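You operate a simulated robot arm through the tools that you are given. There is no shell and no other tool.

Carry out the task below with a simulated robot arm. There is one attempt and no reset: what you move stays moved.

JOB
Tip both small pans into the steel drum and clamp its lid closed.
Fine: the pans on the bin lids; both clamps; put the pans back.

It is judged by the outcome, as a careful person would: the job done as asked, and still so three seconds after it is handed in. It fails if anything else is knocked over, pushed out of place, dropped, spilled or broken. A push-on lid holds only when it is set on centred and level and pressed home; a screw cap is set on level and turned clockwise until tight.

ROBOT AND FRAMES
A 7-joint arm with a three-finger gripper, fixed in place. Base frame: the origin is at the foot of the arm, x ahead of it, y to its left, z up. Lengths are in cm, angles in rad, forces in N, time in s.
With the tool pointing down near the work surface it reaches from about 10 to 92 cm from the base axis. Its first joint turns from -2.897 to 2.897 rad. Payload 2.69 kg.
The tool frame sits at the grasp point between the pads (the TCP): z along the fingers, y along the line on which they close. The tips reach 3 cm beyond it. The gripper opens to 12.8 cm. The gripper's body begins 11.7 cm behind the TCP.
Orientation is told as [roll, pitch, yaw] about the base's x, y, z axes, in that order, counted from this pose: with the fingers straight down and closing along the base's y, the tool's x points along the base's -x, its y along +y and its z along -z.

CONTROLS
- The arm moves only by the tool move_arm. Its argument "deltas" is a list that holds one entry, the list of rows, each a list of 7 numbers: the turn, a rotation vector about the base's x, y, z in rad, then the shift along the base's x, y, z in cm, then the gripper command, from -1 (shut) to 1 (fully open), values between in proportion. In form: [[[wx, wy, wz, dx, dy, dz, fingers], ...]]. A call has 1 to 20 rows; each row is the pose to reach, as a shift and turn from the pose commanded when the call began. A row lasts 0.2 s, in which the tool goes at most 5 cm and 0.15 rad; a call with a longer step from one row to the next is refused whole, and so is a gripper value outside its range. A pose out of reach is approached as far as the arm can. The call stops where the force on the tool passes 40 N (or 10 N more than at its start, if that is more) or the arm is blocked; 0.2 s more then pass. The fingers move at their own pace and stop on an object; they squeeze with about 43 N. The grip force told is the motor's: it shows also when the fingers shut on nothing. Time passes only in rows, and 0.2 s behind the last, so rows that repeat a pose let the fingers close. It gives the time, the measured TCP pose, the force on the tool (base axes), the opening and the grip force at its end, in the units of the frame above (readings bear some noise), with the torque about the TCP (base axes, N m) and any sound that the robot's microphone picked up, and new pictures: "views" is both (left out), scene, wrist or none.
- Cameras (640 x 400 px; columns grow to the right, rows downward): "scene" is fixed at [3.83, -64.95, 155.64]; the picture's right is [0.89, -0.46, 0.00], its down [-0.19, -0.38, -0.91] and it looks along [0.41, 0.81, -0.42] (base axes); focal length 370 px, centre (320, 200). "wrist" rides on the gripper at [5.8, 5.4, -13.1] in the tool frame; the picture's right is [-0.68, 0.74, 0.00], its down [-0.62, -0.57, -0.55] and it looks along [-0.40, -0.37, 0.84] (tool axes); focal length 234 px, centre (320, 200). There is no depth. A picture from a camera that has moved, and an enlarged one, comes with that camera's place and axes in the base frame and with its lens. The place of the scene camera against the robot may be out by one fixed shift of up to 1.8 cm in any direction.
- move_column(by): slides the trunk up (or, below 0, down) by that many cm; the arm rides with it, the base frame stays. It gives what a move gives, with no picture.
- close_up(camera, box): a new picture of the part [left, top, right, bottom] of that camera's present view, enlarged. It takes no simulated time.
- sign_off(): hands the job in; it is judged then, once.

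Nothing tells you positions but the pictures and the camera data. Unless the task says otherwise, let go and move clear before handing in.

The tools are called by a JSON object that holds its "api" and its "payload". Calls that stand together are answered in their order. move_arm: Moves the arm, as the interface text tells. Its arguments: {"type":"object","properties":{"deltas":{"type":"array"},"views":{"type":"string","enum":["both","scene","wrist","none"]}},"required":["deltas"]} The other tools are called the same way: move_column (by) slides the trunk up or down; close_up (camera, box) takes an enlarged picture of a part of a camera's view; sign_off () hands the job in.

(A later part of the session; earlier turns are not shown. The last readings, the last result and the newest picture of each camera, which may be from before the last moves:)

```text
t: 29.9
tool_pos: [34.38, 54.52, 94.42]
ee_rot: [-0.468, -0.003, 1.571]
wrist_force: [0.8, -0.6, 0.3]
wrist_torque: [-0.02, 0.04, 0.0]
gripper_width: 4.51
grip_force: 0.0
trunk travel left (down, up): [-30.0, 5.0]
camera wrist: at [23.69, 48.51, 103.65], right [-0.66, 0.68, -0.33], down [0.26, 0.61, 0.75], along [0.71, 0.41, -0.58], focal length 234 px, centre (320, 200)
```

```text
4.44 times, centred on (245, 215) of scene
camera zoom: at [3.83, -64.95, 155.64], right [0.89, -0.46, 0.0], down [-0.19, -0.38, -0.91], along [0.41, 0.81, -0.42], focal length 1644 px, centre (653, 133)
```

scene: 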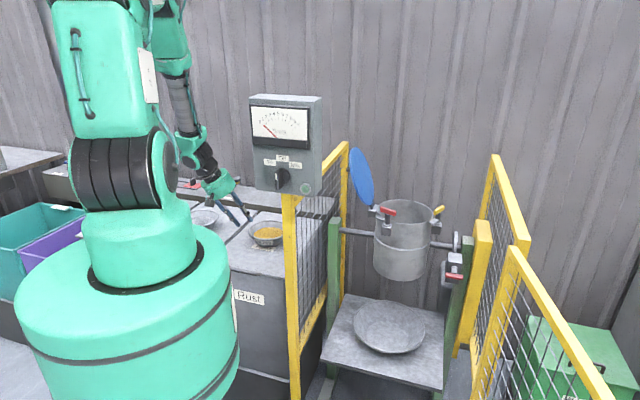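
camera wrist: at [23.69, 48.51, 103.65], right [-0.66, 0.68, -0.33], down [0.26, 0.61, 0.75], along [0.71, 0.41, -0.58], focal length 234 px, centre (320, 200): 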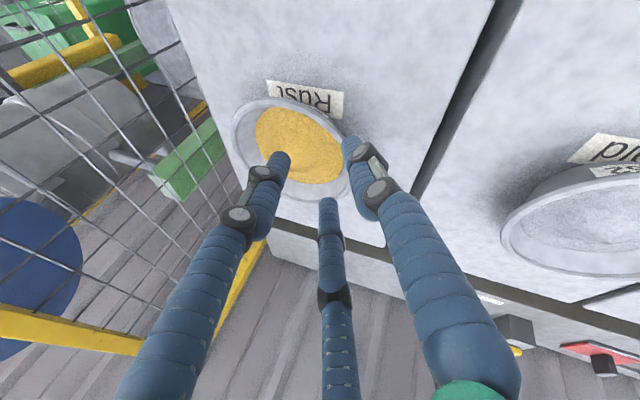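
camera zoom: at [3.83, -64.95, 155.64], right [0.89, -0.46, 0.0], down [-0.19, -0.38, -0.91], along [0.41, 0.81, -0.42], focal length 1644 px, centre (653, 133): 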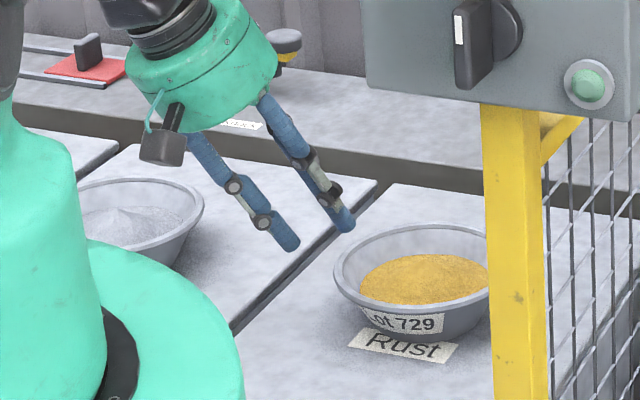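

The near rim is best fitted with a centre at (44.4, 54.2). I'll shift onto the wall line and slide down along the wall slope to 2 cm short of the grip depth, then check.

{"api": "move_arm", "payload": {"deltas": [[[0, 0, 0, -1.1, -0.25, -0.6, -0.3], [0, 0, 0, -0.2, -0.25, -2.4, -0.3], [0, 0, 0, 0.7, -0.25, -4.2, -0.3], [0, 0, 0, 1.5, -0.25, -5.8, -0.3], [0, 0, 0, 2.26, -0.25, -7.2, -0.3]]], "views": "both"}}

{"api": "close_up", "payload": {"camera": "wrist", "box": [220, 80, 380, 220]}}

{"api": "close_up", "payload": {"camera": "scene", "box": [190, 180, 300, 260]}}

```text
t: 31.1
tool_pos: [36.64, 54.23, 87.17]
ee_rot: [-0.467, -0.004, 1.573]
wrist_force: [-0.6, 0.7, 2.0]
wrist_torque: [-0.08, -0.01, 0.0]
gripper_width: 4.68
grip_force: 0.8
trunk travel left (down, up): [-30.0, 5.0]
camera wrist: at [25.99, 48.29, 96.41], right [-0.66, 0.68, -0.33], down [0.26, 0.61, 0.75], along [0.71, 0.41, -0.58], focal length 234 px, centre (320, 200)
```

scene: 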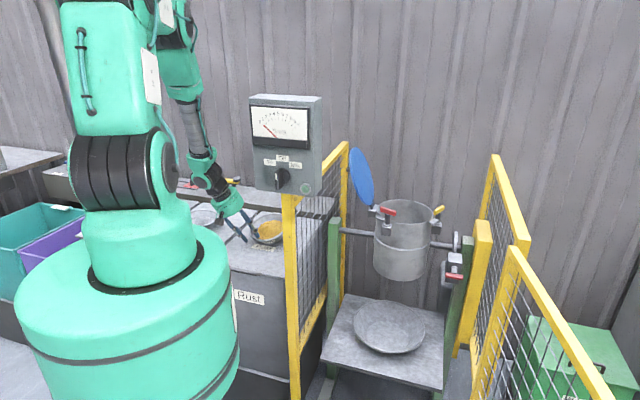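
wrist: 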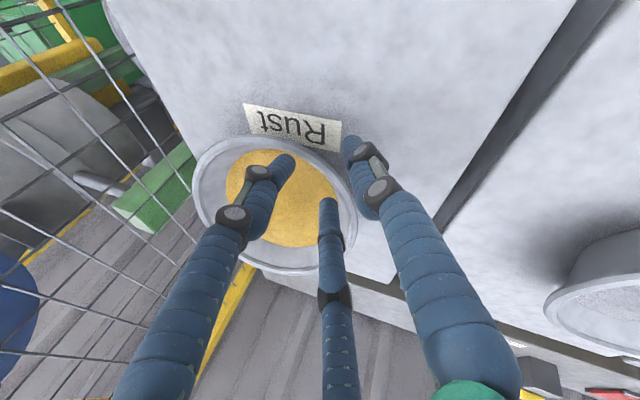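

```text
2.86 times, centred on (300, 150) of wrist
camera zoom: at [25.99, 48.29, 96.41], right [-0.66, 0.68, -0.33], down [0.26, 0.61, 0.75], along [0.71, 0.41, -0.58], focal length 669 px, centre (377, 343)
```

zoom: 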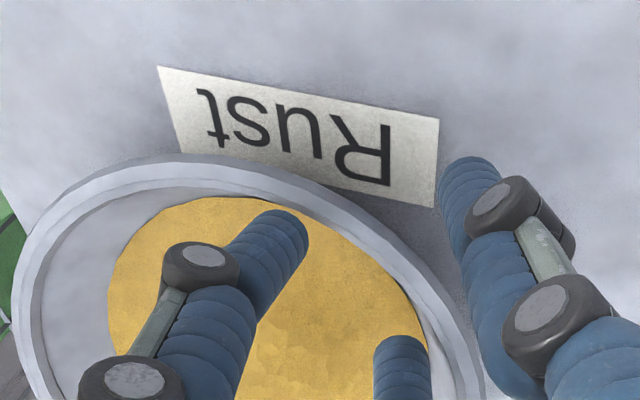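

```text
5.00 times, centred on (245, 220) of scene
camera zoom: at [3.83, -64.95, 155.64], right [0.89, -0.46, 0.0], down [-0.19, -0.38, -0.91], along [0.41, 0.81, -0.42], focal length 1849 px, centre (695, 100)
```

zoom: 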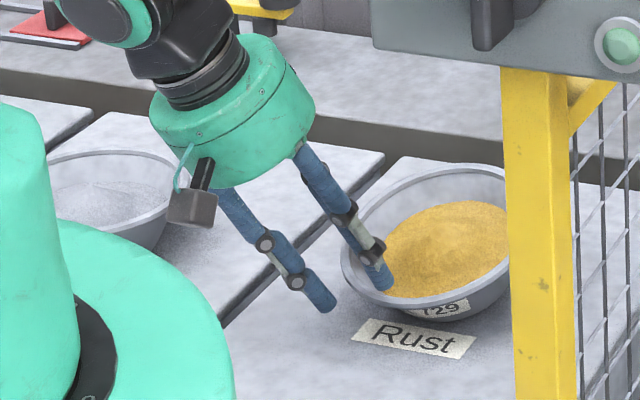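

The pan seems to have tilted slightly, with a 2 N push, so a finger is touching the rim. I'll back straight out along the approach and look again.

{"api": "move_arm", "payload": {"deltas": [[[0, 0, 0, -0.5, 0, 1, -0.3], [0, 0, 0, -1, 0, 2, -0.3], [0, 0, 0, -1.8, 0, 3.6, -0.3], [0, 0, 0, -2.7, 0, 5.4, -0.3]]], "views": "both"}}

{"api": "close_up", "payload": {"camera": "wrist", "box": [200, 80, 392, 230]}}

{"api": "close_up", "payload": {"camera": "scene", "box": [190, 180, 300, 260]}}

```text
t: 32.1
tool_pos: [33.94, 54.03, 92.59]
ee_rot: [-0.468, -0.001, 1.574]
wrist_force: [0.5, -0.4, 0.8]
wrist_torque: [0.01, -0.04, 0.04]
gripper_width: 4.49
grip_force: 0.1
trunk travel left (down, up): [-30.0, 5.0]
camera wrist: at [23.26, 48.18, 101.81], right [-0.66, 0.68, -0.33], down [0.26, 0.62, 0.75], along [0.71, 0.41, -0.58], focal length 234 px, centre (320, 200)
```

scene: 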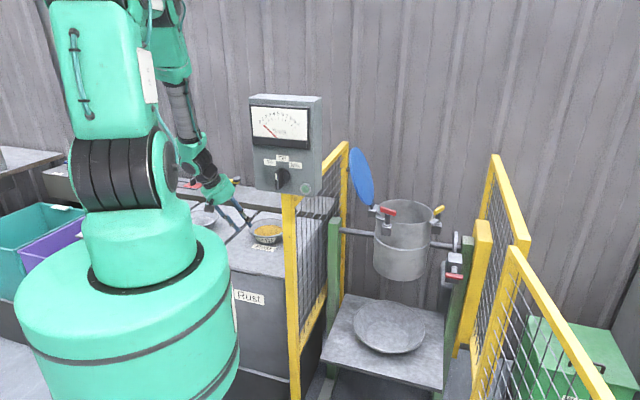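
wrist: 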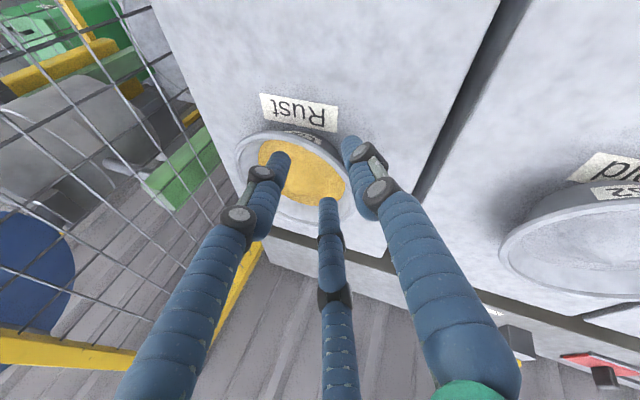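

```text
2.67 times, centred on (296, 155) of wrist
camera zoom: at [23.26, 48.18, 101.81], right [-0.66, 0.68, -0.33], down [0.26, 0.62, 0.75], along [0.71, 0.41, -0.58], focal length 624 px, centre (384, 320)
```

zoom: 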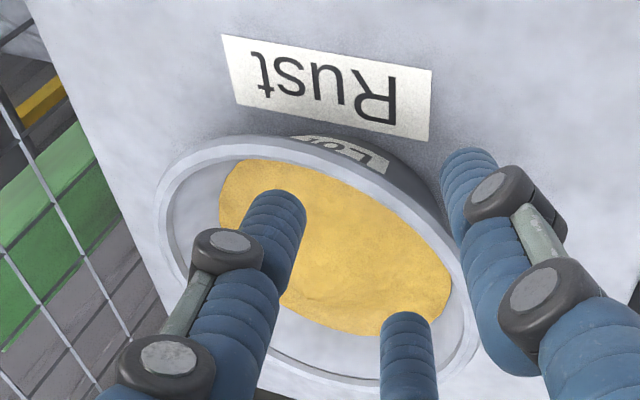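

```text
5.00 times, centred on (245, 220) of scene
camera zoom: at [3.83, -64.95, 155.64], right [0.89, -0.46, 0.0], down [-0.19, -0.38, -0.91], along [0.41, 0.81, -0.42], focal length 1849 px, centre (695, 100)
```

zoom: 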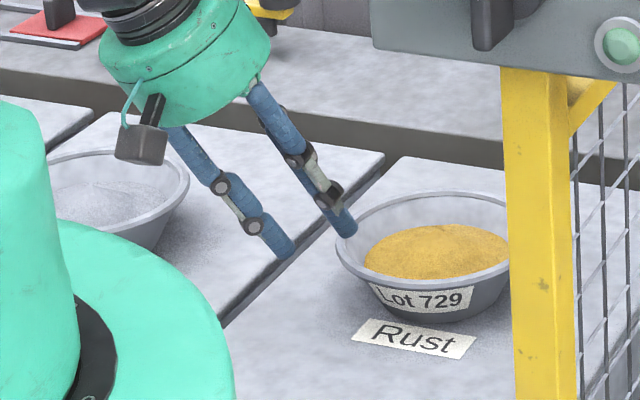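

The pan is flat again with its powder intact, just slid about 1–2 cm. The three fingers evidently are real, so inner-finger clearance was too small. I'll go back upright, re-measure the pan from above, and touch the bin lid lightly to learn its exact height.

{"api": "move_arm", "payload": {"deltas": [[[0, 0.12, 0, 0, -0.5, 3, -0.3], [0, 0.24, 0, 0.5, -1, 6, -1], [0, 0.36, 0, 1, -2, 8, -1], [0, 0.468, 0, 1.5, -3, 9, -1]]], "views": "both"}}

{"api": "close_up", "payload": {"camera": "wrist", "box": [200, 60, 392, 210]}}

```text
t: 33.1
tool_pos: [35.4, 51.28, 101.62]
ee_rot: [0.002, -0.002, 1.57]
wrist_force: [0.5, 0.7, 0.5]
wrist_torque: [0.02, -0.01, 0.03]
gripper_width: 0.2
grip_force: 31.7
trunk travel left (down, up): [-30.0, 5.0]
camera wrist: at [30.1, 45.19, 114.6], right [-0.74, 0.68, 0.0], down [0.57, 0.61, 0.55], along [0.37, 0.41, -0.84], focal length 234 px, centre (320, 200)
```

scene: 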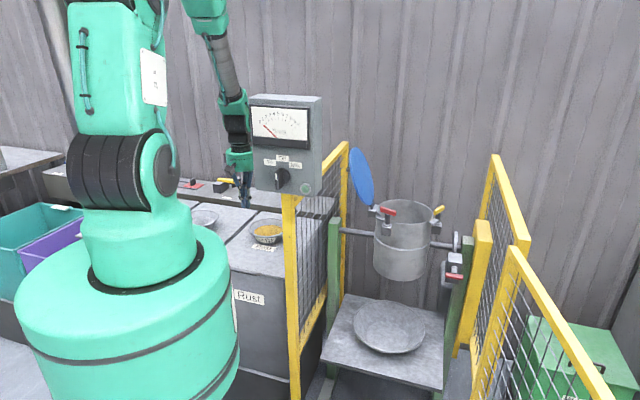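
wrist: 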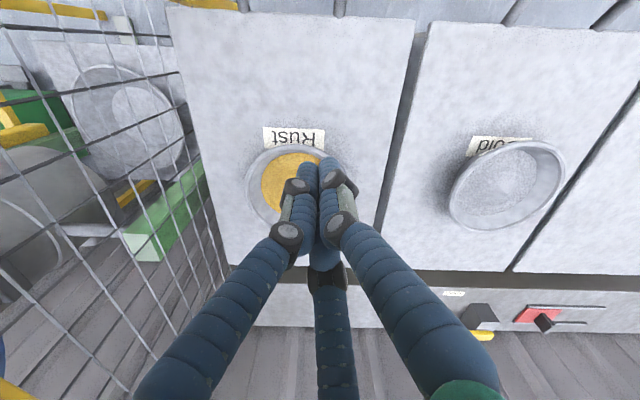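

```text
2.67 times, centred on (296, 135) of wrist
camera zoom: at [30.1, 45.19, 114.6], right [-0.74, 0.68, 0.0], down [0.57, 0.61, 0.55], along [0.37, 0.41, -0.84], focal length 624 px, centre (384, 373)
```

zoom: 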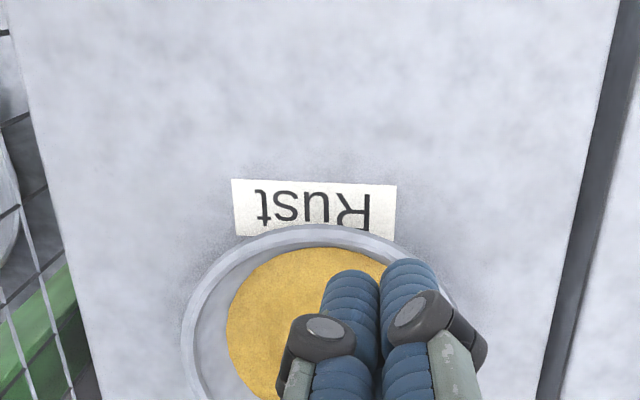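

The spot under the closed fingers is bare lid just beside the "Rust" label. I'll descend and then feel for the surface in small steps.

{"api": "move_arm", "payload": {"deltas": [[[0, 0, 0, -1, -1, -4, -1], [0, 0, 0, -1, -1, -8, -1], [0, 0, 0, -1, -1, -12, -1], [0, 0, 0, -1, -1, -14.5, -1]]], "views": "none"}}

{"api": "move_arm", "payload": {"deltas": [[[0, 0, 0, 0, 0, -0.3, -1], [0, 0, 0, 0, 0, -0.6, -1], [0, 0, 0, 0, 0, -0.9, -1]]], "views": "wrist"}}

```text
t: 34.1
tool_pos: [34.49, 50.33, 87.1]
ee_rot: [0.0, -0.004, 1.572]
wrist_force: [-0.3, 0.7, 0.5]
wrist_torque: [-0.02, -0.01, -0.03]
gripper_width: 0.21
grip_force: 31.8
trunk travel left (down, up): [-30.0, 5.0]
```

```text
t: 35.0
tool_pos: [34.48, 50.27, 86.15]
ee_rot: [0.0, -0.002, 1.571]
wrist_force: [0.2, 0.3, 0.1]
wrist_torque: [-0.03, -0.01, -0.01]
gripper_width: 0.2
grip_force: 31.1
trunk travel left (down, up): [-30.0, 5.0]
camera wrist: at [29.1, 44.23, 99.21], right [-0.74, 0.68, 0.0], down [0.57, 0.61, 0.55], along [0.37, 0.41, -0.84], focal length 234 px, centre (320, 200)
```

wrist: 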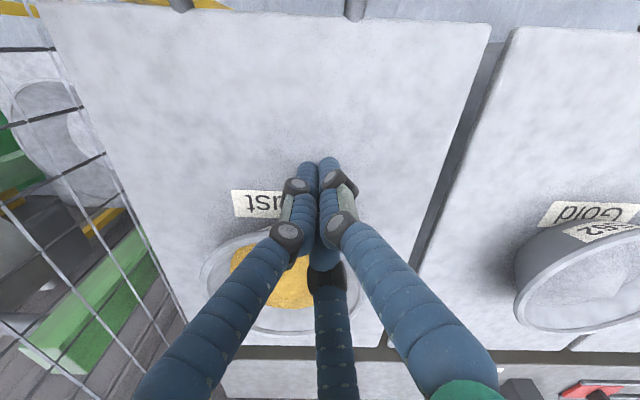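

No contact yet at tip height ~83.1. Continuing to feel downward slowly.

{"api": "move_arm", "payload": {"deltas": [[[0, 0, 0, 0, 0, -0.3, -1], [0, 0, 0, 0, 0, -0.6, -1], [0, 0, 0, 0, 0, -0.9, -1]]], "views": "none"}}

{"api": "move_arm", "payload": {"deltas": [[[0, 0, 0, 0, 0, -0.3, -1], [0, 0, 0, 0, 0, -0.5, -1]]], "views": "none"}}

{"api": "move_arm", "payload": {"deltas": [[[0, 0, 0, 0, 0, -0.25, -1], [0, 0, 0, 0, 0, -0.4, -1]]], "views": "none"}}

```text
t: 35.8
tool_pos: [34.47, 50.1, 85.34]
ee_rot: [-0.001, -0.001, 1.57]
wrist_force: [-0.8, -1.0, 0.0]
wrist_torque: [0.01, 0.0, 0.02]
gripper_width: 0.23
grip_force: 30.8
trunk travel left (down, up): [-30.0, 5.0]
```

```text
t: 36.4
tool_pos: [34.46, 50.11, 84.76]
ee_rot: [0.0, 0.0, 1.571]
wrist_force: [0.9, 0.1, 0.6]
wrist_torque: [0.0, 0.02, 0.01]
gripper_width: 0.2
grip_force: 31.1
trunk travel left (down, up): [-30.0, 5.0]
```

```text
t: 37.0
tool_pos: [34.56, 50.24, 84.24]
ee_rot: [0.0, -0.001, 1.569]
wrist_force: [0.2, -0.6, 1.0]
wrist_torque: [0.0, 0.03, 0.01]
gripper_width: 0.18
grip_force: 30.9
trunk travel left (down, up): [-30.0, 5.0]
```

Still free at tip height ~81.2. A few more small steps.

{"api": "move_arm", "payload": {"deltas": [[[0, 0, 0, 0, 0, -0.2, -1], [0, 0, 0, 0, 0, -0.4, -1]]], "views": "none"}}

{"api": "move_arm", "payload": {"deltas": [[[0, 0, 0, 0, 0, -0.2, -1], [0, 0, 0, 0, 0, -0.4, -1]]], "views": "none"}}

{"api": "move_arm", "payload": {"deltas": [[[0, 0, 0, 0, 0, -0.2, -1], [0, 0, 0, 0, 0, -0.4, -1]]], "views": "wrist"}}

```text
t: 37.5
tool_pos: [34.45, 50.24, 84.02]
ee_rot: [-0.001, -0.002, 1.57]
wrist_force: [1.0, -1.5, 0.2]
wrist_torque: [0.02, 0.06, -0.01]
gripper_width: 0.22
grip_force: 30.8
trunk travel left (down, up): [-30.0, 5.0]
```

```text
t: 38.1
tool_pos: [34.44, 50.25, 83.46]
ee_rot: [0.0, -0.003, 1.57]
wrist_force: [0.2, -0.7, 0.3]
wrist_torque: [0.0, 0.0, 0.02]
gripper_width: 0.22
grip_force: 31.3
trunk travel left (down, up): [-30.0, 5.0]
```

```text
t: 38.8
tool_pos: [34.33, 50.28, 83.16]
ee_rot: [0.0, -0.002, 1.571]
wrist_force: [0.0, -0.2, 0.7]
wrist_torque: [-0.04, -0.02, 0.01]
gripper_width: 0.21
grip_force: 31.7
trunk travel left (down, up): [-30.0, 5.0]
camera wrist: at [29.08, 44.25, 96.23], right [-0.74, 0.68, 0.0], down [0.57, 0.61, 0.55], along [0.37, 0.41, -0.84], focal length 234 px, centre (320, 200)
```

wrist: 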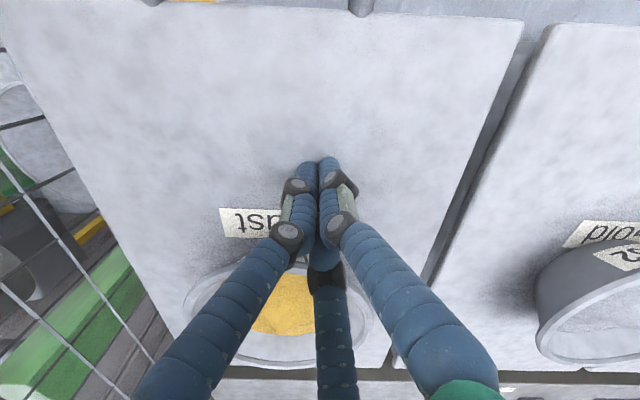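

Tip at ~80.2, still free. Continuing down in small steps.

{"api": "move_arm", "payload": {"deltas": [[[0, 0, 0, 0, 0, -0.2, -1], [0, 0, 0, 0, 0, -0.4, -1], [0, 0, 0, 0, 0, -0.5, -1]]], "views": "none"}}

{"api": "move_arm", "payload": {"deltas": [[[0, 0, 0, 0, 0, -0.2, -1], [0, 0, 0, 0, 0, -0.4, -1]]], "views": "none"}}

{"api": "move_arm", "payload": {"deltas": [[[0, 0, 0, 0, 0, -0.2, -1], [0, 0, 0, 0, 0, -0.4, -1]]], "views": "wrist"}}

```text
t: 39.5
tool_pos: [34.32, 50.13, 83.01]
ee_rot: [0.0, -0.003, 1.571]
wrist_force: [-6.6, -9.1, 26.3]
wrist_torque: [-0.46, 0.24, -0.05]
gripper_width: 0.59
grip_force: 31.1
trunk travel left (down, up): [-30.0, 5.0]
stopped in row 3: the force on the tool passed its limit at 44 N (the readings are from after the stop); the commanded pose is now the measured one
```

```text
t: 39.8
tool_pos: [34.38, 50.21, 83.14]
ee_rot: [0.0, -0.004, 1.569]
wrist_force: [-4.2, -7.8, 22.3]
wrist_torque: [-0.41, 0.19, -0.01]
gripper_width: 0.62
grip_force: 31.3
trunk travel left (down, up): [-30.0, 5.0]
stopped in row 1: the force on the tool passed its limit at 43 N (the readings are from after the stop); the commanded pose is now the measured one
```

```text
t: 40.1
tool_pos: [34.32, 50.32, 83.02]
ee_rot: [0.0, -0.003, 1.571]
wrist_force: [-4.0, -9.6, 23.5]
wrist_torque: [-0.46, 0.17, -0.04]
gripper_width: 0.6
grip_force: 31.7
trunk travel left (down, up): [-30.0, 5.0]
stopped in row 1: the force on the tool passed its limit at 44 N (the readings are from after the stop); the commanded pose is now the measured one
camera wrist: at [29.09, 44.25, 96.11], right [-0.74, 0.68, 0.0], down [0.57, 0.61, 0.55], along [0.37, 0.41, -0.83], focal length 234 px, centre (320, 200)
```

wrist: 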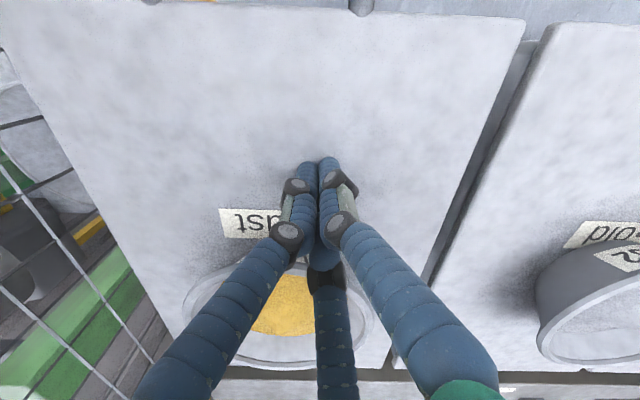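

Contact: the lid surface is at z≈80.0 (tips at TCP −3). I'll lift off and take a clear overhead view of the Rust pan.

{"api": "move_arm", "payload": {"deltas": [[[0, 0, 0, 0, 0, 2, -1], [0, 0, 0, 0, 0, 6, -1], [0, 0, 0, 1, 1, 10.5, -1], [0, 0, 0, 2.5, 2, 15, -1], [0, 0, 0, 5, 3.5, 19, -1], [0, 0, 0, 8, 5.5, 22, -1], [0, 0, 0, 11, 7.5, 22, -1]]], "views": "wrist"}}

{"api": "close_up", "payload": {"camera": "wrist", "box": [220, 40, 412, 160]}}

```text
t: 41.7
tool_pos: [45.71, 57.73, 104.97]
ee_rot: [0.0, -0.003, 1.57]
wrist_force: [1.2, -0.2, 0.3]
wrist_torque: [0.03, 0.02, -0.02]
gripper_width: 0.23
grip_force: 31.0
trunk travel left (down, up): [-30.0, 5.0]
camera wrist: at [40.26, 51.74, 118.03], right [-0.74, 0.68, 0.0], down [0.57, 0.61, 0.55], along [0.37, 0.41, -0.83], focal length 234 px, centre (320, 200)
```

wrist: 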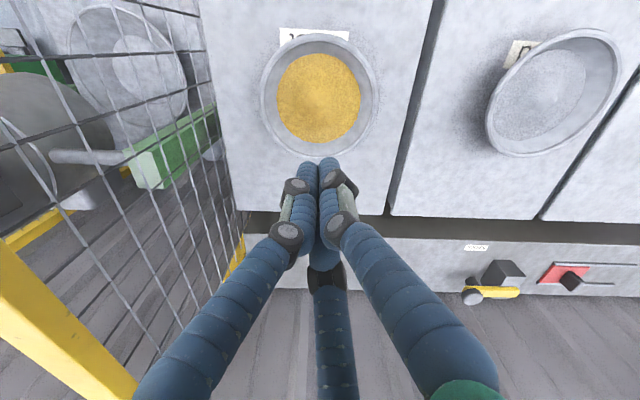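

```text
3.33 times, centred on (316, 100) of wrist
camera zoom: at [40.26, 51.74, 118.03], right [-0.74, 0.68, 0.0], down [0.57, 0.61, 0.55], along [0.37, 0.41, -0.83], focal length 781 px, centre (333, 533)
```

zoom: 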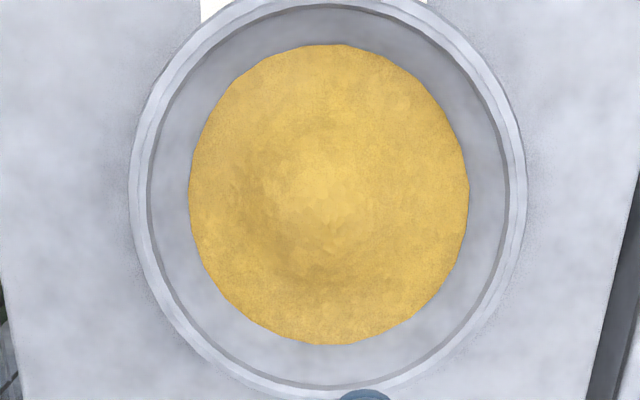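

The pan centre is now at about (44.4, 56.2), with rim radius ~7.9 and a lip ~0.8 cm wide. I'll lean 33°, open to 5.2 cm, and come to a standoff with more room for the two inner fingers.

{"api": "move_arm", "payload": {"deltas": [[[0, -0.14, 0, -3.5, -0.5, -2, -0.19], [0, -0.28, 0, -7, -1, -4, -0.19], [0, -0.42, 0, -10, -1.5, -7, -0.19], [0, -0.5, 0, -11.5, -1.5, -10.5, -0.19], [0, -0.58, 0, -11.5, -1.5, -14.1, -0.19]]], "views": "both"}}

{"api": "close_up", "payload": {"camera": "wrist", "box": [200, 80, 392, 230]}}

{"api": "close_up", "payload": {"camera": "scene", "box": [190, 180, 300, 260]}}

```text
t: 42.9
tool_pos: [34.02, 56.34, 90.98]
ee_rot: [-0.582, -0.003, 1.572]
wrist_force: [0.7, 0.5, 1.7]
wrist_torque: [-0.08, 0.06, -0.01]
gripper_width: 5.19
grip_force: 0.2
trunk travel left (down, up): [-30.0, 5.0]
camera wrist: at [22.39, 50.41, 98.85], right [-0.62, 0.68, -0.4], down [0.17, 0.61, 0.77], along [0.77, 0.41, -0.49], focal length 234 px, centre (320, 200)
```

scene: 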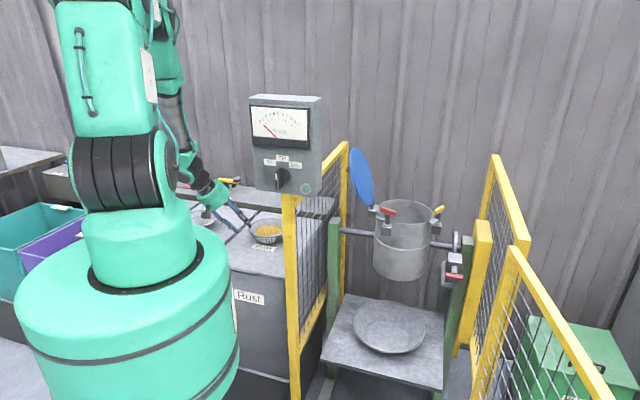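
wrist: 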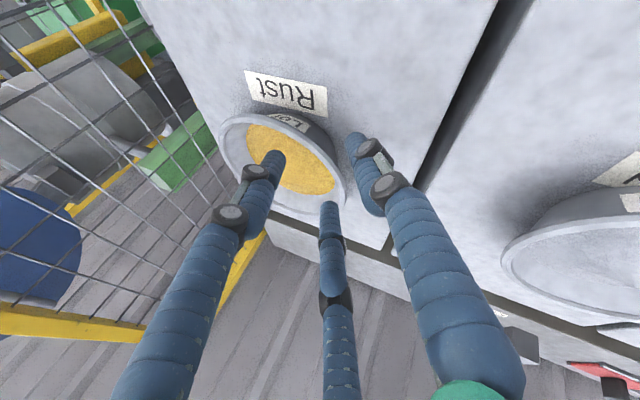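

```text
2.67 times, centred on (296, 155) of wrist
camera zoom: at [22.39, 50.41, 98.85], right [-0.62, 0.68, -0.4], down [0.17, 0.61, 0.77], along [0.77, 0.41, -0.49], focal length 624 px, centre (384, 320)
```

zoom: 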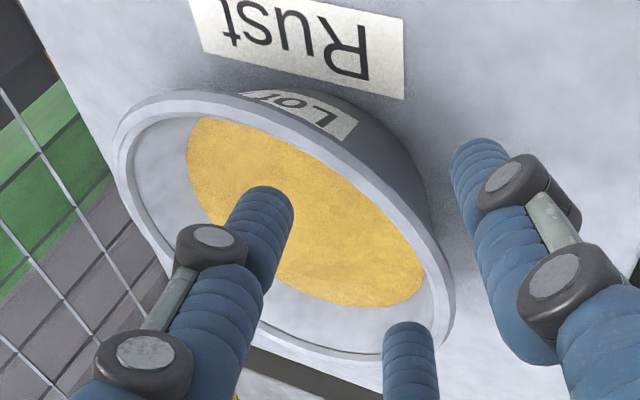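

```text
5.00 times, centred on (245, 220) of scene
camera zoom: at [3.83, -64.95, 155.64], right [0.89, -0.46, 0.0], down [-0.19, -0.38, -0.91], along [0.41, 0.81, -0.42], focal length 1849 px, centre (695, 100)
```

zoom: 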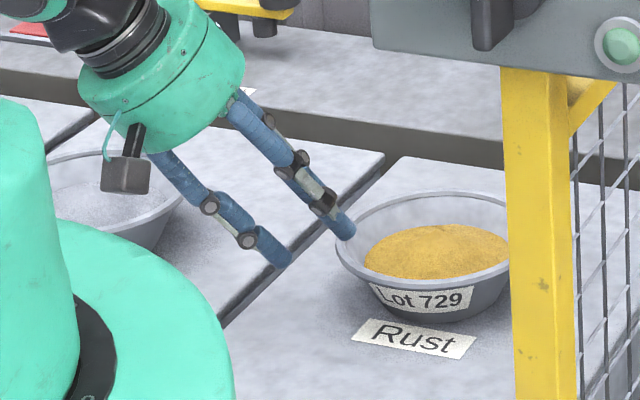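

The rim sits nearer z≈85.3. I'll shift inward and slide down along the finger direction, stopping about 1.4 cm short to check for touch.

{"api": "move_arm", "payload": {"deltas": [[[0, 0, 0, 0.5, 0, 0.3, -0.19], [0, 0, 0, 1.3, 0, -0.9, -0.19], [0, 0, 0, 2.1, 0, -2.1, -0.19], [0, 0, 0, 2.9, 0, -3.3, -0.19], [0, 0, 0, 3.4, 0, -4.1, -0.19]]], "views": "both"}}

{"api": "close_up", "payload": {"camera": "wrist", "box": [200, 80, 392, 230]}}

{"api": "close_up", "payload": {"camera": "scene", "box": [190, 180, 300, 260]}}

```text
t: 44.1
tool_pos: [37.45, 56.32, 86.77]
ee_rot: [-0.581, -0.003, 1.572]
wrist_force: [2.0, 1.2, 2.6]
wrist_torque: [-0.04, -0.02, 0.08]
gripper_width: 5.19
grip_force: 0.0
trunk travel left (down, up): [-30.0, 5.0]
camera wrist: at [25.75, 50.35, 94.72], right [-0.62, 0.68, -0.4], down [0.17, 0.61, 0.77], along [0.77, 0.41, -0.49], focal length 234 px, centre (320, 200)
```

scene: 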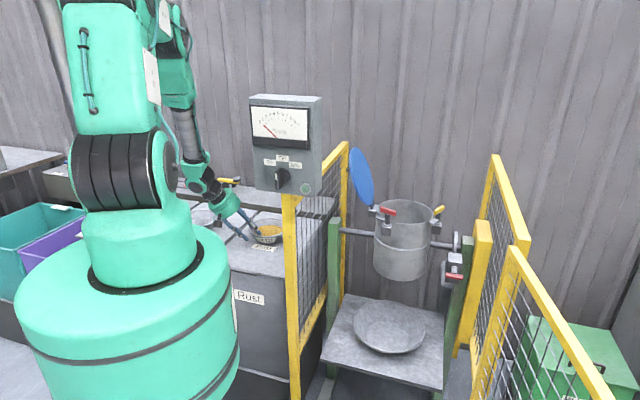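
wrist: 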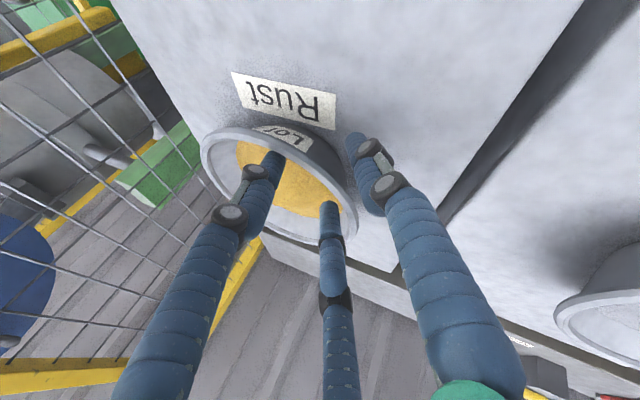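

```text
2.67 times, centred on (296, 155) of wrist
camera zoom: at [25.75, 50.35, 94.72], right [-0.62, 0.68, -0.4], down [0.17, 0.61, 0.77], along [0.77, 0.41, -0.49], focal length 624 px, centre (384, 320)
```

zoom: 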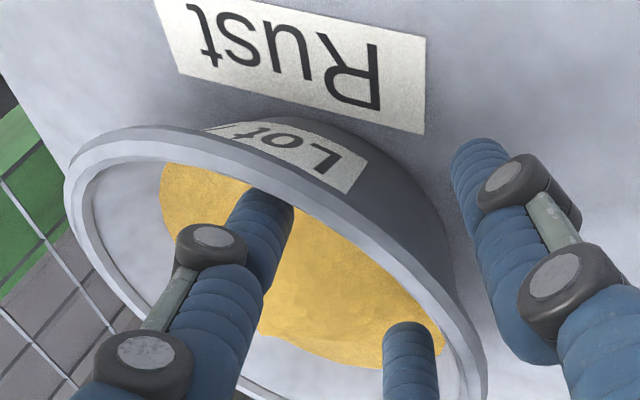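

```text
5.00 times, centred on (245, 220) of scene
camera zoom: at [3.83, -64.95, 155.64], right [0.89, -0.46, 0.0], down [-0.19, -0.38, -0.91], along [0.41, 0.81, -0.42], focal length 1849 px, centre (695, 100)
```

zoom: 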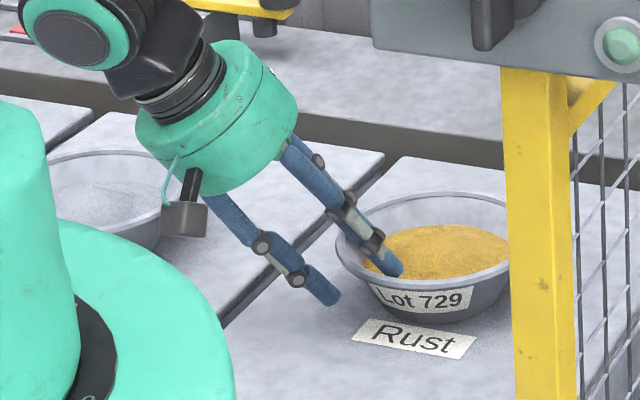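

The pan is undisturbed and the fingers straddle the rim. I'll go the last 1.3 cm, then narrow the fingers while shifting outward to centre on the lip.

{"api": "move_arm", "payload": {"deltas": [[[0, 0, 0, 0.35, 0, -0.55, -0.19], [0, 0, 0, 0.71, 0, -1.07, -0.19], [0, 0, 0, 0.5, 0, -1.2, -0.35], [0, 0, 0, 0.25, 0, -1.38, -0.45], [0, 0, 0, 0, 0, -1.54, -0.56], [0, 0, 0, 0, 0, -1.54, -0.56]]], "views": "both"}}

{"api": "close_up", "payload": {"camera": "wrist", "box": [200, 80, 392, 230]}}

{"api": "close_up", "payload": {"camera": "scene", "box": [190, 180, 300, 260]}}

```text
t: 45.5
tool_pos: [37.35, 56.29, 85.12]
ee_rot: [-0.58, -0.002, 1.573]
wrist_force: [2.3, -1.0, 2.1]
wrist_torque: [-0.03, 0.04, 0.01]
gripper_width: 2.9
grip_force: 0.1
trunk travel left (down, up): [-30.0, 5.0]
camera wrist: at [25.77, 50.35, 93.14], right [-0.62, 0.68, -0.4], down [0.17, 0.61, 0.77], along [0.77, 0.41, -0.5], focal length 234 px, centre (320, 200)
```

scene: 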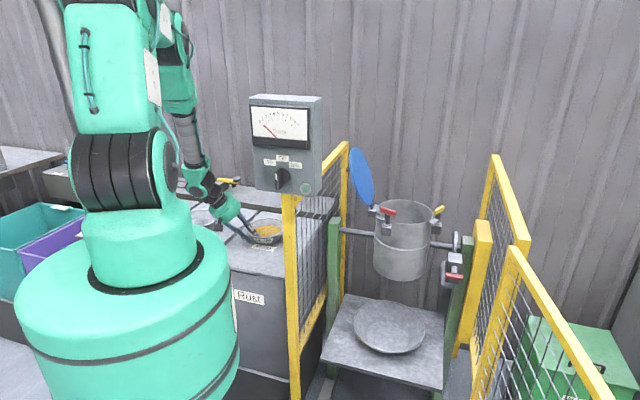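
wrist: 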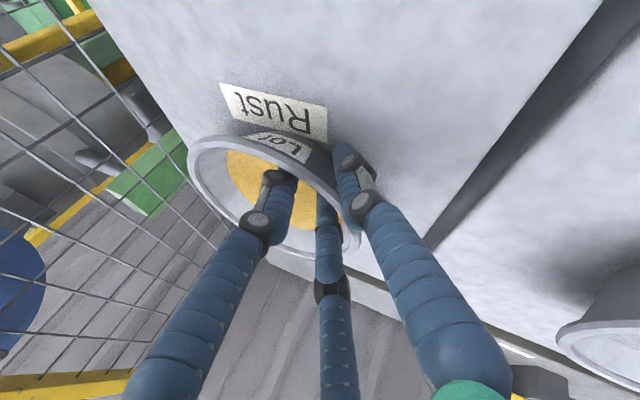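

```text
2.67 times, centred on (296, 155) of wrist
camera zoom: at [25.77, 50.35, 93.14], right [-0.62, 0.68, -0.4], down [0.17, 0.61, 0.77], along [0.77, 0.41, -0.5], focal length 624 px, centre (384, 320)
```

zoom: 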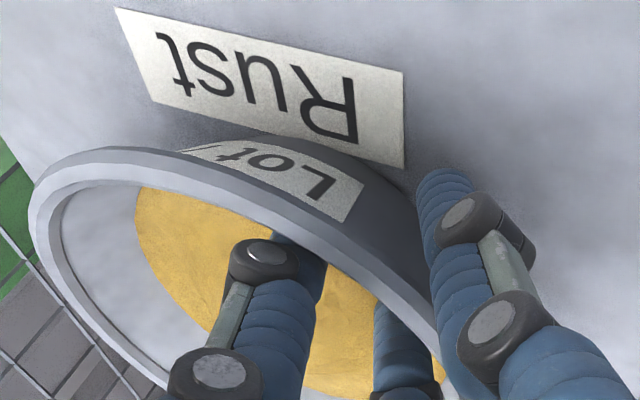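

```text
5.00 times, centred on (245, 220) of scene
camera zoom: at [3.83, -64.95, 155.64], right [0.89, -0.46, 0.0], down [-0.19, -0.38, -0.91], along [0.41, 0.81, -0.42], focal length 1849 px, centre (695, 100)
```

zoom: 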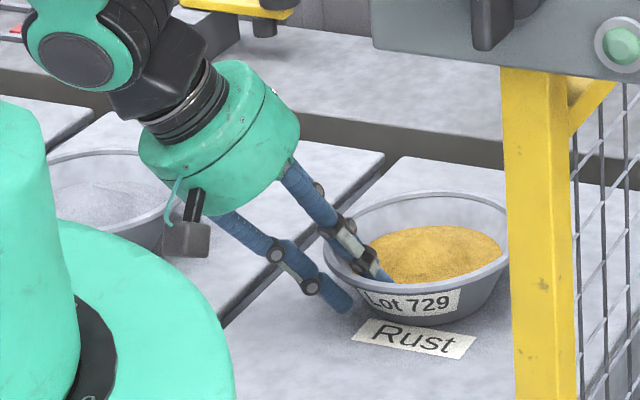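

The two inner fingers are inside the rim and the outer one outside. Now I'll close the grip fully.

{"api": "move_arm", "payload": {"deltas": [[[0, 0, 0, 0, 0, 0, -0.8], [0, 0, 0, 0, 0, 0, -1], [0, 0, 0, 0, 0, 0, -1], [0, 0, 0, 0, 0, 0, -1]]], "views": "both"}}

{"api": "close_up", "payload": {"camera": "wrist", "box": [200, 80, 392, 230]}}

{"api": "close_up", "payload": {"camera": "scene", "box": [190, 180, 300, 260]}}

```text
t: 46.5
tool_pos: [37.3, 56.23, 85.25]
ee_rot: [-0.58, -0.002, 1.573]
wrist_force: [0.4, 0.0, -3.0]
wrist_torque: [-0.03, 0.21, 0.0]
gripper_width: 1.2
grip_force: 38.6
trunk travel left (down, up): [-30.0, 5.0]
camera wrist: at [25.77, 50.36, 93.14], right [-0.62, 0.68, -0.4], down [0.17, 0.61, 0.77], along [0.77, 0.41, -0.5], focal length 234 px, centre (320, 200)
```

scene: 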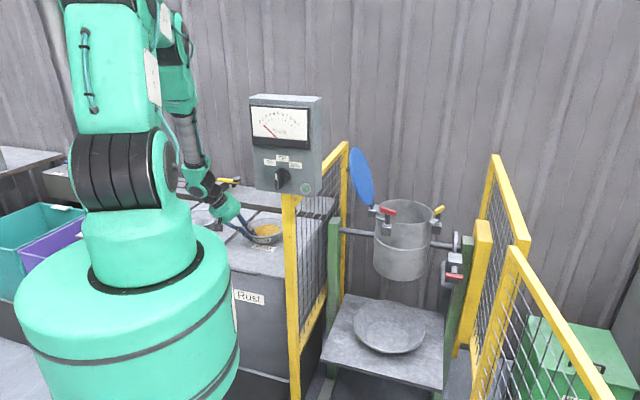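
wrist: 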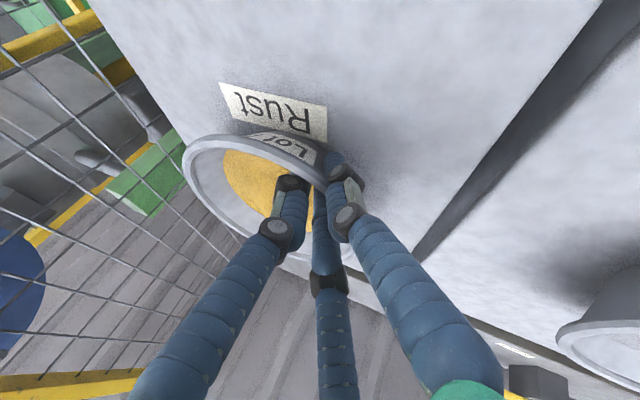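

```text
2.67 times, centred on (296, 155) of wrist
camera zoom: at [25.77, 50.36, 93.14], right [-0.62, 0.68, -0.4], down [0.17, 0.61, 0.77], along [0.77, 0.41, -0.5], focal length 624 px, centre (384, 320)
```

zoom: 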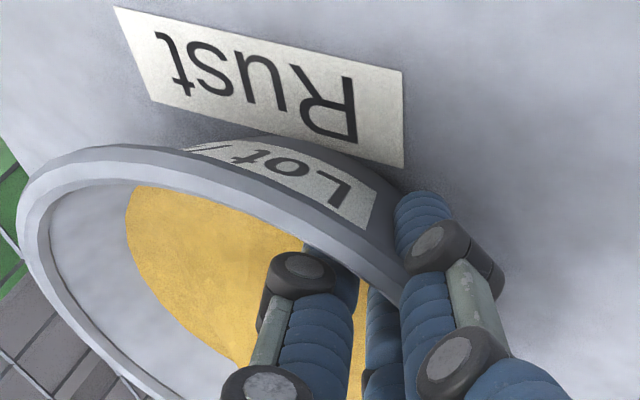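

```text
5.00 times, centred on (245, 220) of scene
camera zoom: at [3.83, -64.95, 155.64], right [0.89, -0.46, 0.0], down [-0.19, -0.38, -0.91], along [0.41, 0.81, -0.42], focal length 1849 px, centre (695, 100)
```

zoom: 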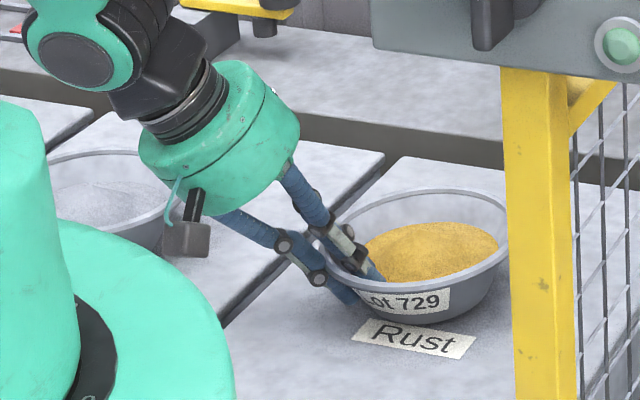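

Gripped with width 1.2 cm at 38.6 N, matching a three-finger hold on the lip. I'll lift a little and check that the pan stays level.

{"api": "move_arm", "payload": {"deltas": [[[0, 0, 0, 0, 0, 0.5, -1], [0, 0, 0, 0, 0, 1.0, -1], [0, 0, 0, 0, 0, 1.6, -1], [0, 0, 0, 0, 0, 2.4, -1], [0, 0, 0, 0, 0, 3, -1]]], "views": "both"}}

{"api": "close_up", "payload": {"camera": "scene", "box": [190, 180, 300, 260]}}

```text
t: 47.7
tool_pos: [37.29, 56.26, 88.11]
ee_rot: [-0.58, -0.002, 1.573]
wrist_force: [0.0, 0.3, -3.2]
wrist_torque: [0.0, 0.24, -0.01]
gripper_width: 1.15
grip_force: 38.8
trunk travel left (down, up): [-30.0, 5.0]
camera wrist: at [25.78, 50.38, 96.17], right [-0.62, 0.68, -0.4], down [0.17, 0.61, 0.77], along [0.77, 0.41, -0.5], focal length 234 px, centre (320, 200)
```

scene: 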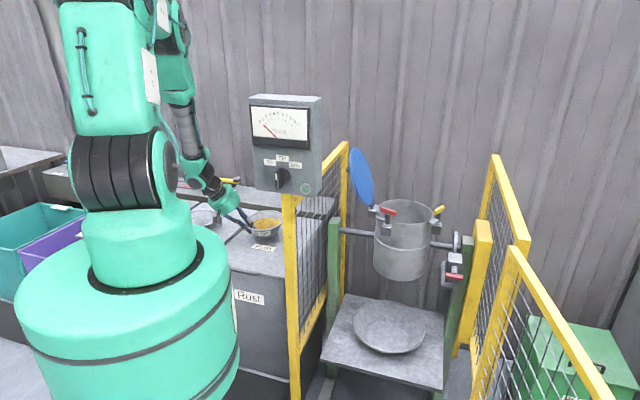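
wrist: 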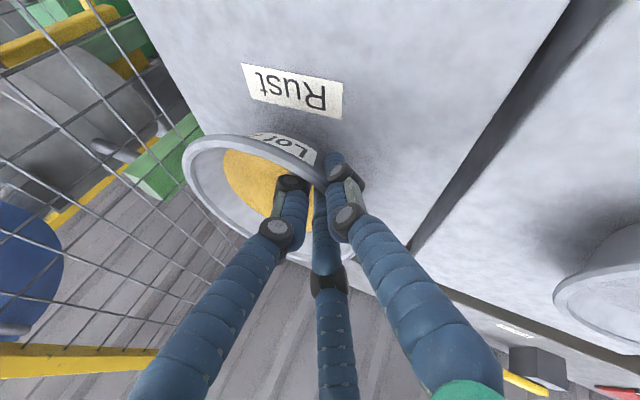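

```text
5.00 times, centred on (245, 220) of scene
camera zoom: at [3.83, -64.95, 155.64], right [0.89, -0.46, 0.0], down [-0.19, -0.38, -0.91], along [0.41, 0.81, -0.42], focal length 1849 px, centre (695, 100)
```

zoom: 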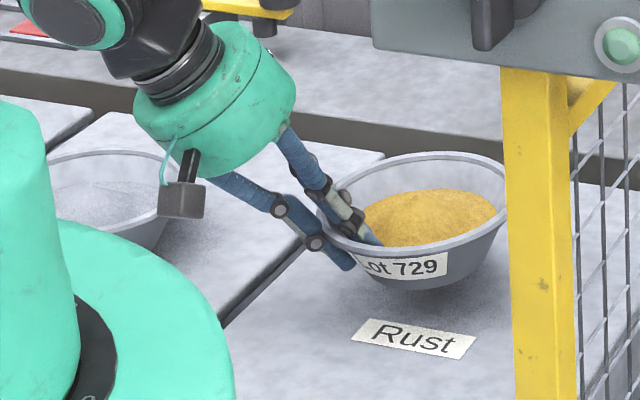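

The pan is held level (3.2 N weight, powder intact). I'll lift it smoothly to travel height.

{"api": "move_arm", "payload": {"deltas": [[[0, 0, 0, 0, 0, 0.8, -1], [0, 0, 0, 0, 0, 2, -1], [0, 0, 0, 0, 0, 3.6, -1], [0, 0, 0, 0, 0, 5.6, -1], [0, 0, 0, 0, 0, 8, -1], [0, 0, 0, 0, 0, 11, -1], [0, 0, 0, 0, 0, 14.4, -1], [0, 0, 0, 0, 0, 18, -1], [0, 0, 0, 0, 0, 21.6, -1], [0, 0, 0, 0, 0, 25.2, -1], [0, 0, 0, 0, 0, 28.8, -1], [0, 0, 0, 0, 0, 32.4, -1], [0, 0, 0, 0, 0, 36, -1], [0, 0, 0, 0, 0, 39.4, -1], [0, 0, 0, 0, 0, 42.4, -1], [0, 0, 0, 0, 0, 45, -1], [0, 0, 0, 0, 0, 47, -1], [0, 0, 0, 0, 0, 48.5, -1], [0, 0, 0, 0, 0, 49.4, -1], [0, 0, 0, 0, 0, 49.9, -1]]], "views": "both"}}

```text
t: 51.9
tool_pos: [37.36, 56.43, 138.2]
ee_rot: [-0.578, 0.0, 1.573]
wrist_force: [-0.3, -0.3, -3.5]
wrist_torque: [0.0, 0.25, 0.01]
gripper_width: 1.14
grip_force: 39.5
trunk travel left (down, up): [-30.0, 5.0]
camera wrist: at [25.76, 50.39, 146.1], right [-0.62, 0.68, -0.4], down [0.17, 0.61, 0.77], along [0.77, 0.41, -0.49], focal length 234 px, centre (320, 200)
```

scene: 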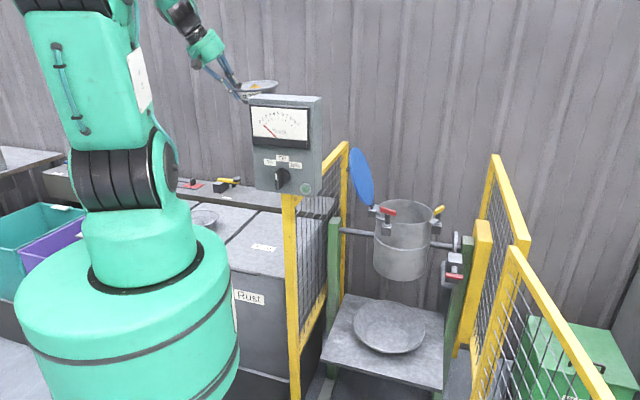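
wrist: 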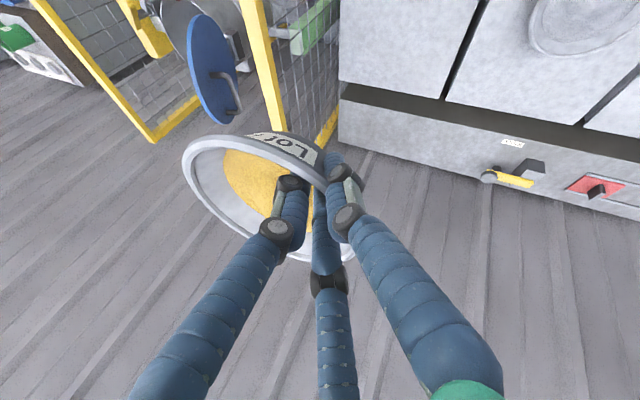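

Carrying steadily. Now I'll sweep across above the fence to over the drum, turning the hand so it leans toward the robot.

{"api": "move_arm", "payload": {"deltas": [[[0, 0, 0.006, 0.8, -0.6, 0, -1], [0, 0, 0.016, 2.1, -1.4, 0, -1], [0, 0, 0.028, 3.7, -2.5, 0, -1], [0, 0, 0.044, 5.8, -3.9, 0, -1], [0, 0, 0.063, 8.3, -5.6, 0, -1], [0, 0, 0.083, 10.9, -7.5, 0, -1], [0, 0, 0.104, 13.6, -9.3, 0, -1], [0, 0, 0.124, 16.3, -11.1, 0, -1], [0, 0, 0.144, 19, -13, 0, -1], [0, 0, 0.165, 21.7, -14.8, 0, -1], [0, 0, 0.185, 24.4, -16.6, 0, -1], [0, 0, 0.206, 27.1, -18.5, 0, -1], [0, 0, 0.226, 29.7, -20.3, 0, -1], [0, 0, 0.245, 32.2, -22, 0, -1], [0, 0, 0.262, 34.5, -23.5, 0, -1], [0, 0, 0.278, 36.6, -25, 0, -1], [0, 0, 0.29, 38.2, -26.1, 0, -1], [0, 0, 0.301, 39.6, -27.1, 0, -1], [0, 0, 0.309, 40.7, -27.8, 0, -1], [0, 0, 0.314, 41.3, -28.2, 0, -1]]], "views": "both"}}

```text
t: 56.1
tool_pos: [78.78, 28.19, 137.98]
ee_rot: [-0.579, -0.001, 1.888]
wrist_force: [0.3, 0.1, -3.6]
wrist_torque: [-0.07, 0.21, -0.01]
gripper_width: 1.14
grip_force: 38.9
trunk travel left (down, up): [-30.0, 5.0]
camera wrist: at [69.54, 18.87, 146.06], right [-0.8, 0.45, -0.4], down [-0.03, 0.64, 0.77], along [0.6, 0.62, -0.5], focal length 234 px, centre (320, 200)
```

scene: 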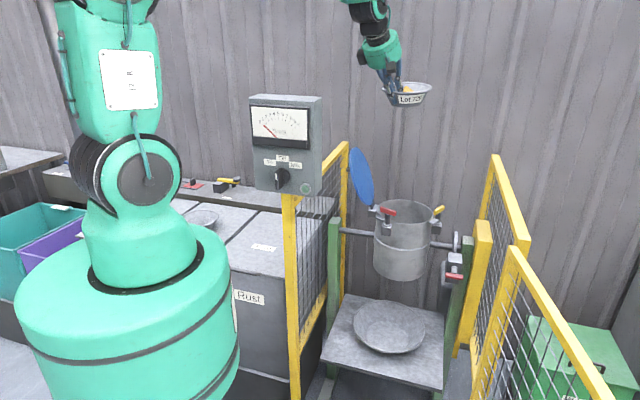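
wrist: 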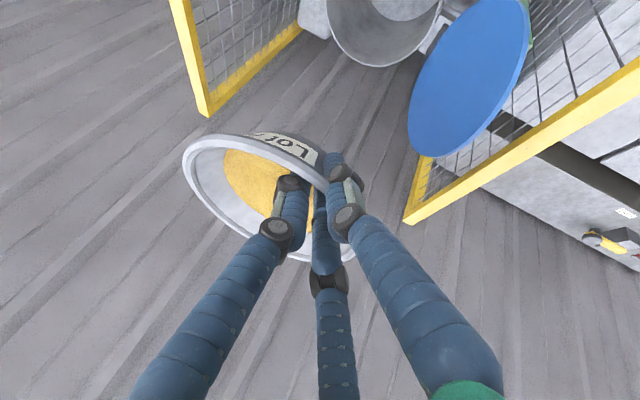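

The pan hangs level over the drum. I'll begin descending while rolling the pan to the right, staying left of centre so the low lip is over the middle of the mouth.

{"api": "move_arm", "payload": {"deltas": [[[0.038, 0.012, 0, 0, 0.1, -1.5, -1], [0.086, 0.028, 0, 0, 0.2, -4, -1], [0.133, 0.044, 0, -0.1, 0.3, -7, -1], [0.181, 0.059, 0, -0.1, 0.4, -10.5, -1], [0.228, 0.075, 0, -0.1, 0.5, -14, -1], [0.276, 0.091, 0, -0.2, 0.6, -17.5, -1], [0.323, 0.106, 0, -0.2, 0.7, -21, -1], [0.371, 0.122, 0, -0.3, 0.8, -24, -1], [0.409, 0.134, 0, -0.3, 0.9, -26.5, -1], [0.437, 0.144, 0, -0.3, 1, -28, -1]]], "views": "both"}}

{"api": "close_up", "payload": {"camera": "scene", "box": [320, 120, 480, 260]}}

```text
t: 58.3
tool_pos: [78.41, 28.93, 110.01]
ee_rot: [-0.58, -0.461, 1.885]
wrist_force: [0.6, -0.8, -3.8]
wrist_torque: [-0.12, 0.27, 0.0]
gripper_width: 1.12
grip_force: 38.3
trunk travel left (down, up): [-30.0, 5.0]
camera wrist: at [70.11, 17.03, 114.51], right [-0.83, 0.56, -0.06], down [0.1, 0.25, 0.96], along [0.55, 0.79, -0.26], focal length 234 px, centre (320, 200)
```

scene: 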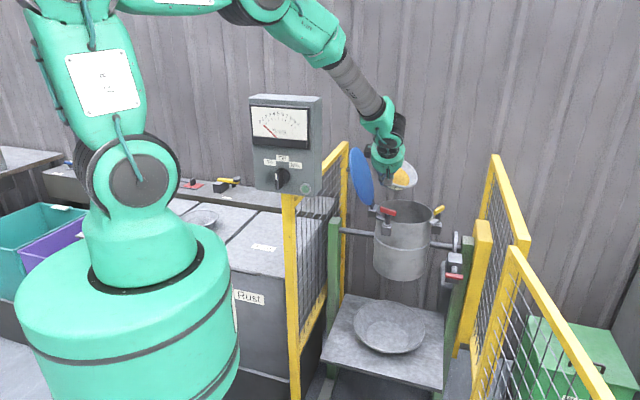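
wrist: 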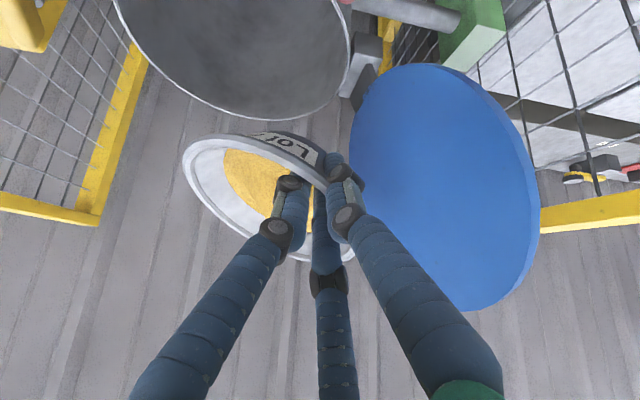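

```text
2.86 times, centred on (400, 190) of scene
camera zoom: at [3.83, -64.95, 155.64], right [0.89, -0.46, 0.0], down [-0.19, -0.38, -0.91], along [0.41, 0.81, -0.42], focal length 1057 px, centre (91, 229)
```

zoom: 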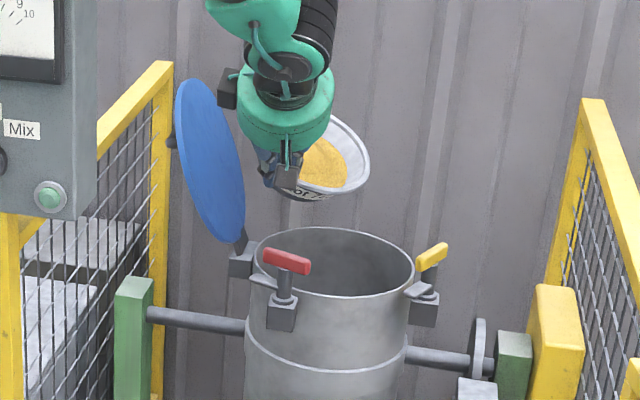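

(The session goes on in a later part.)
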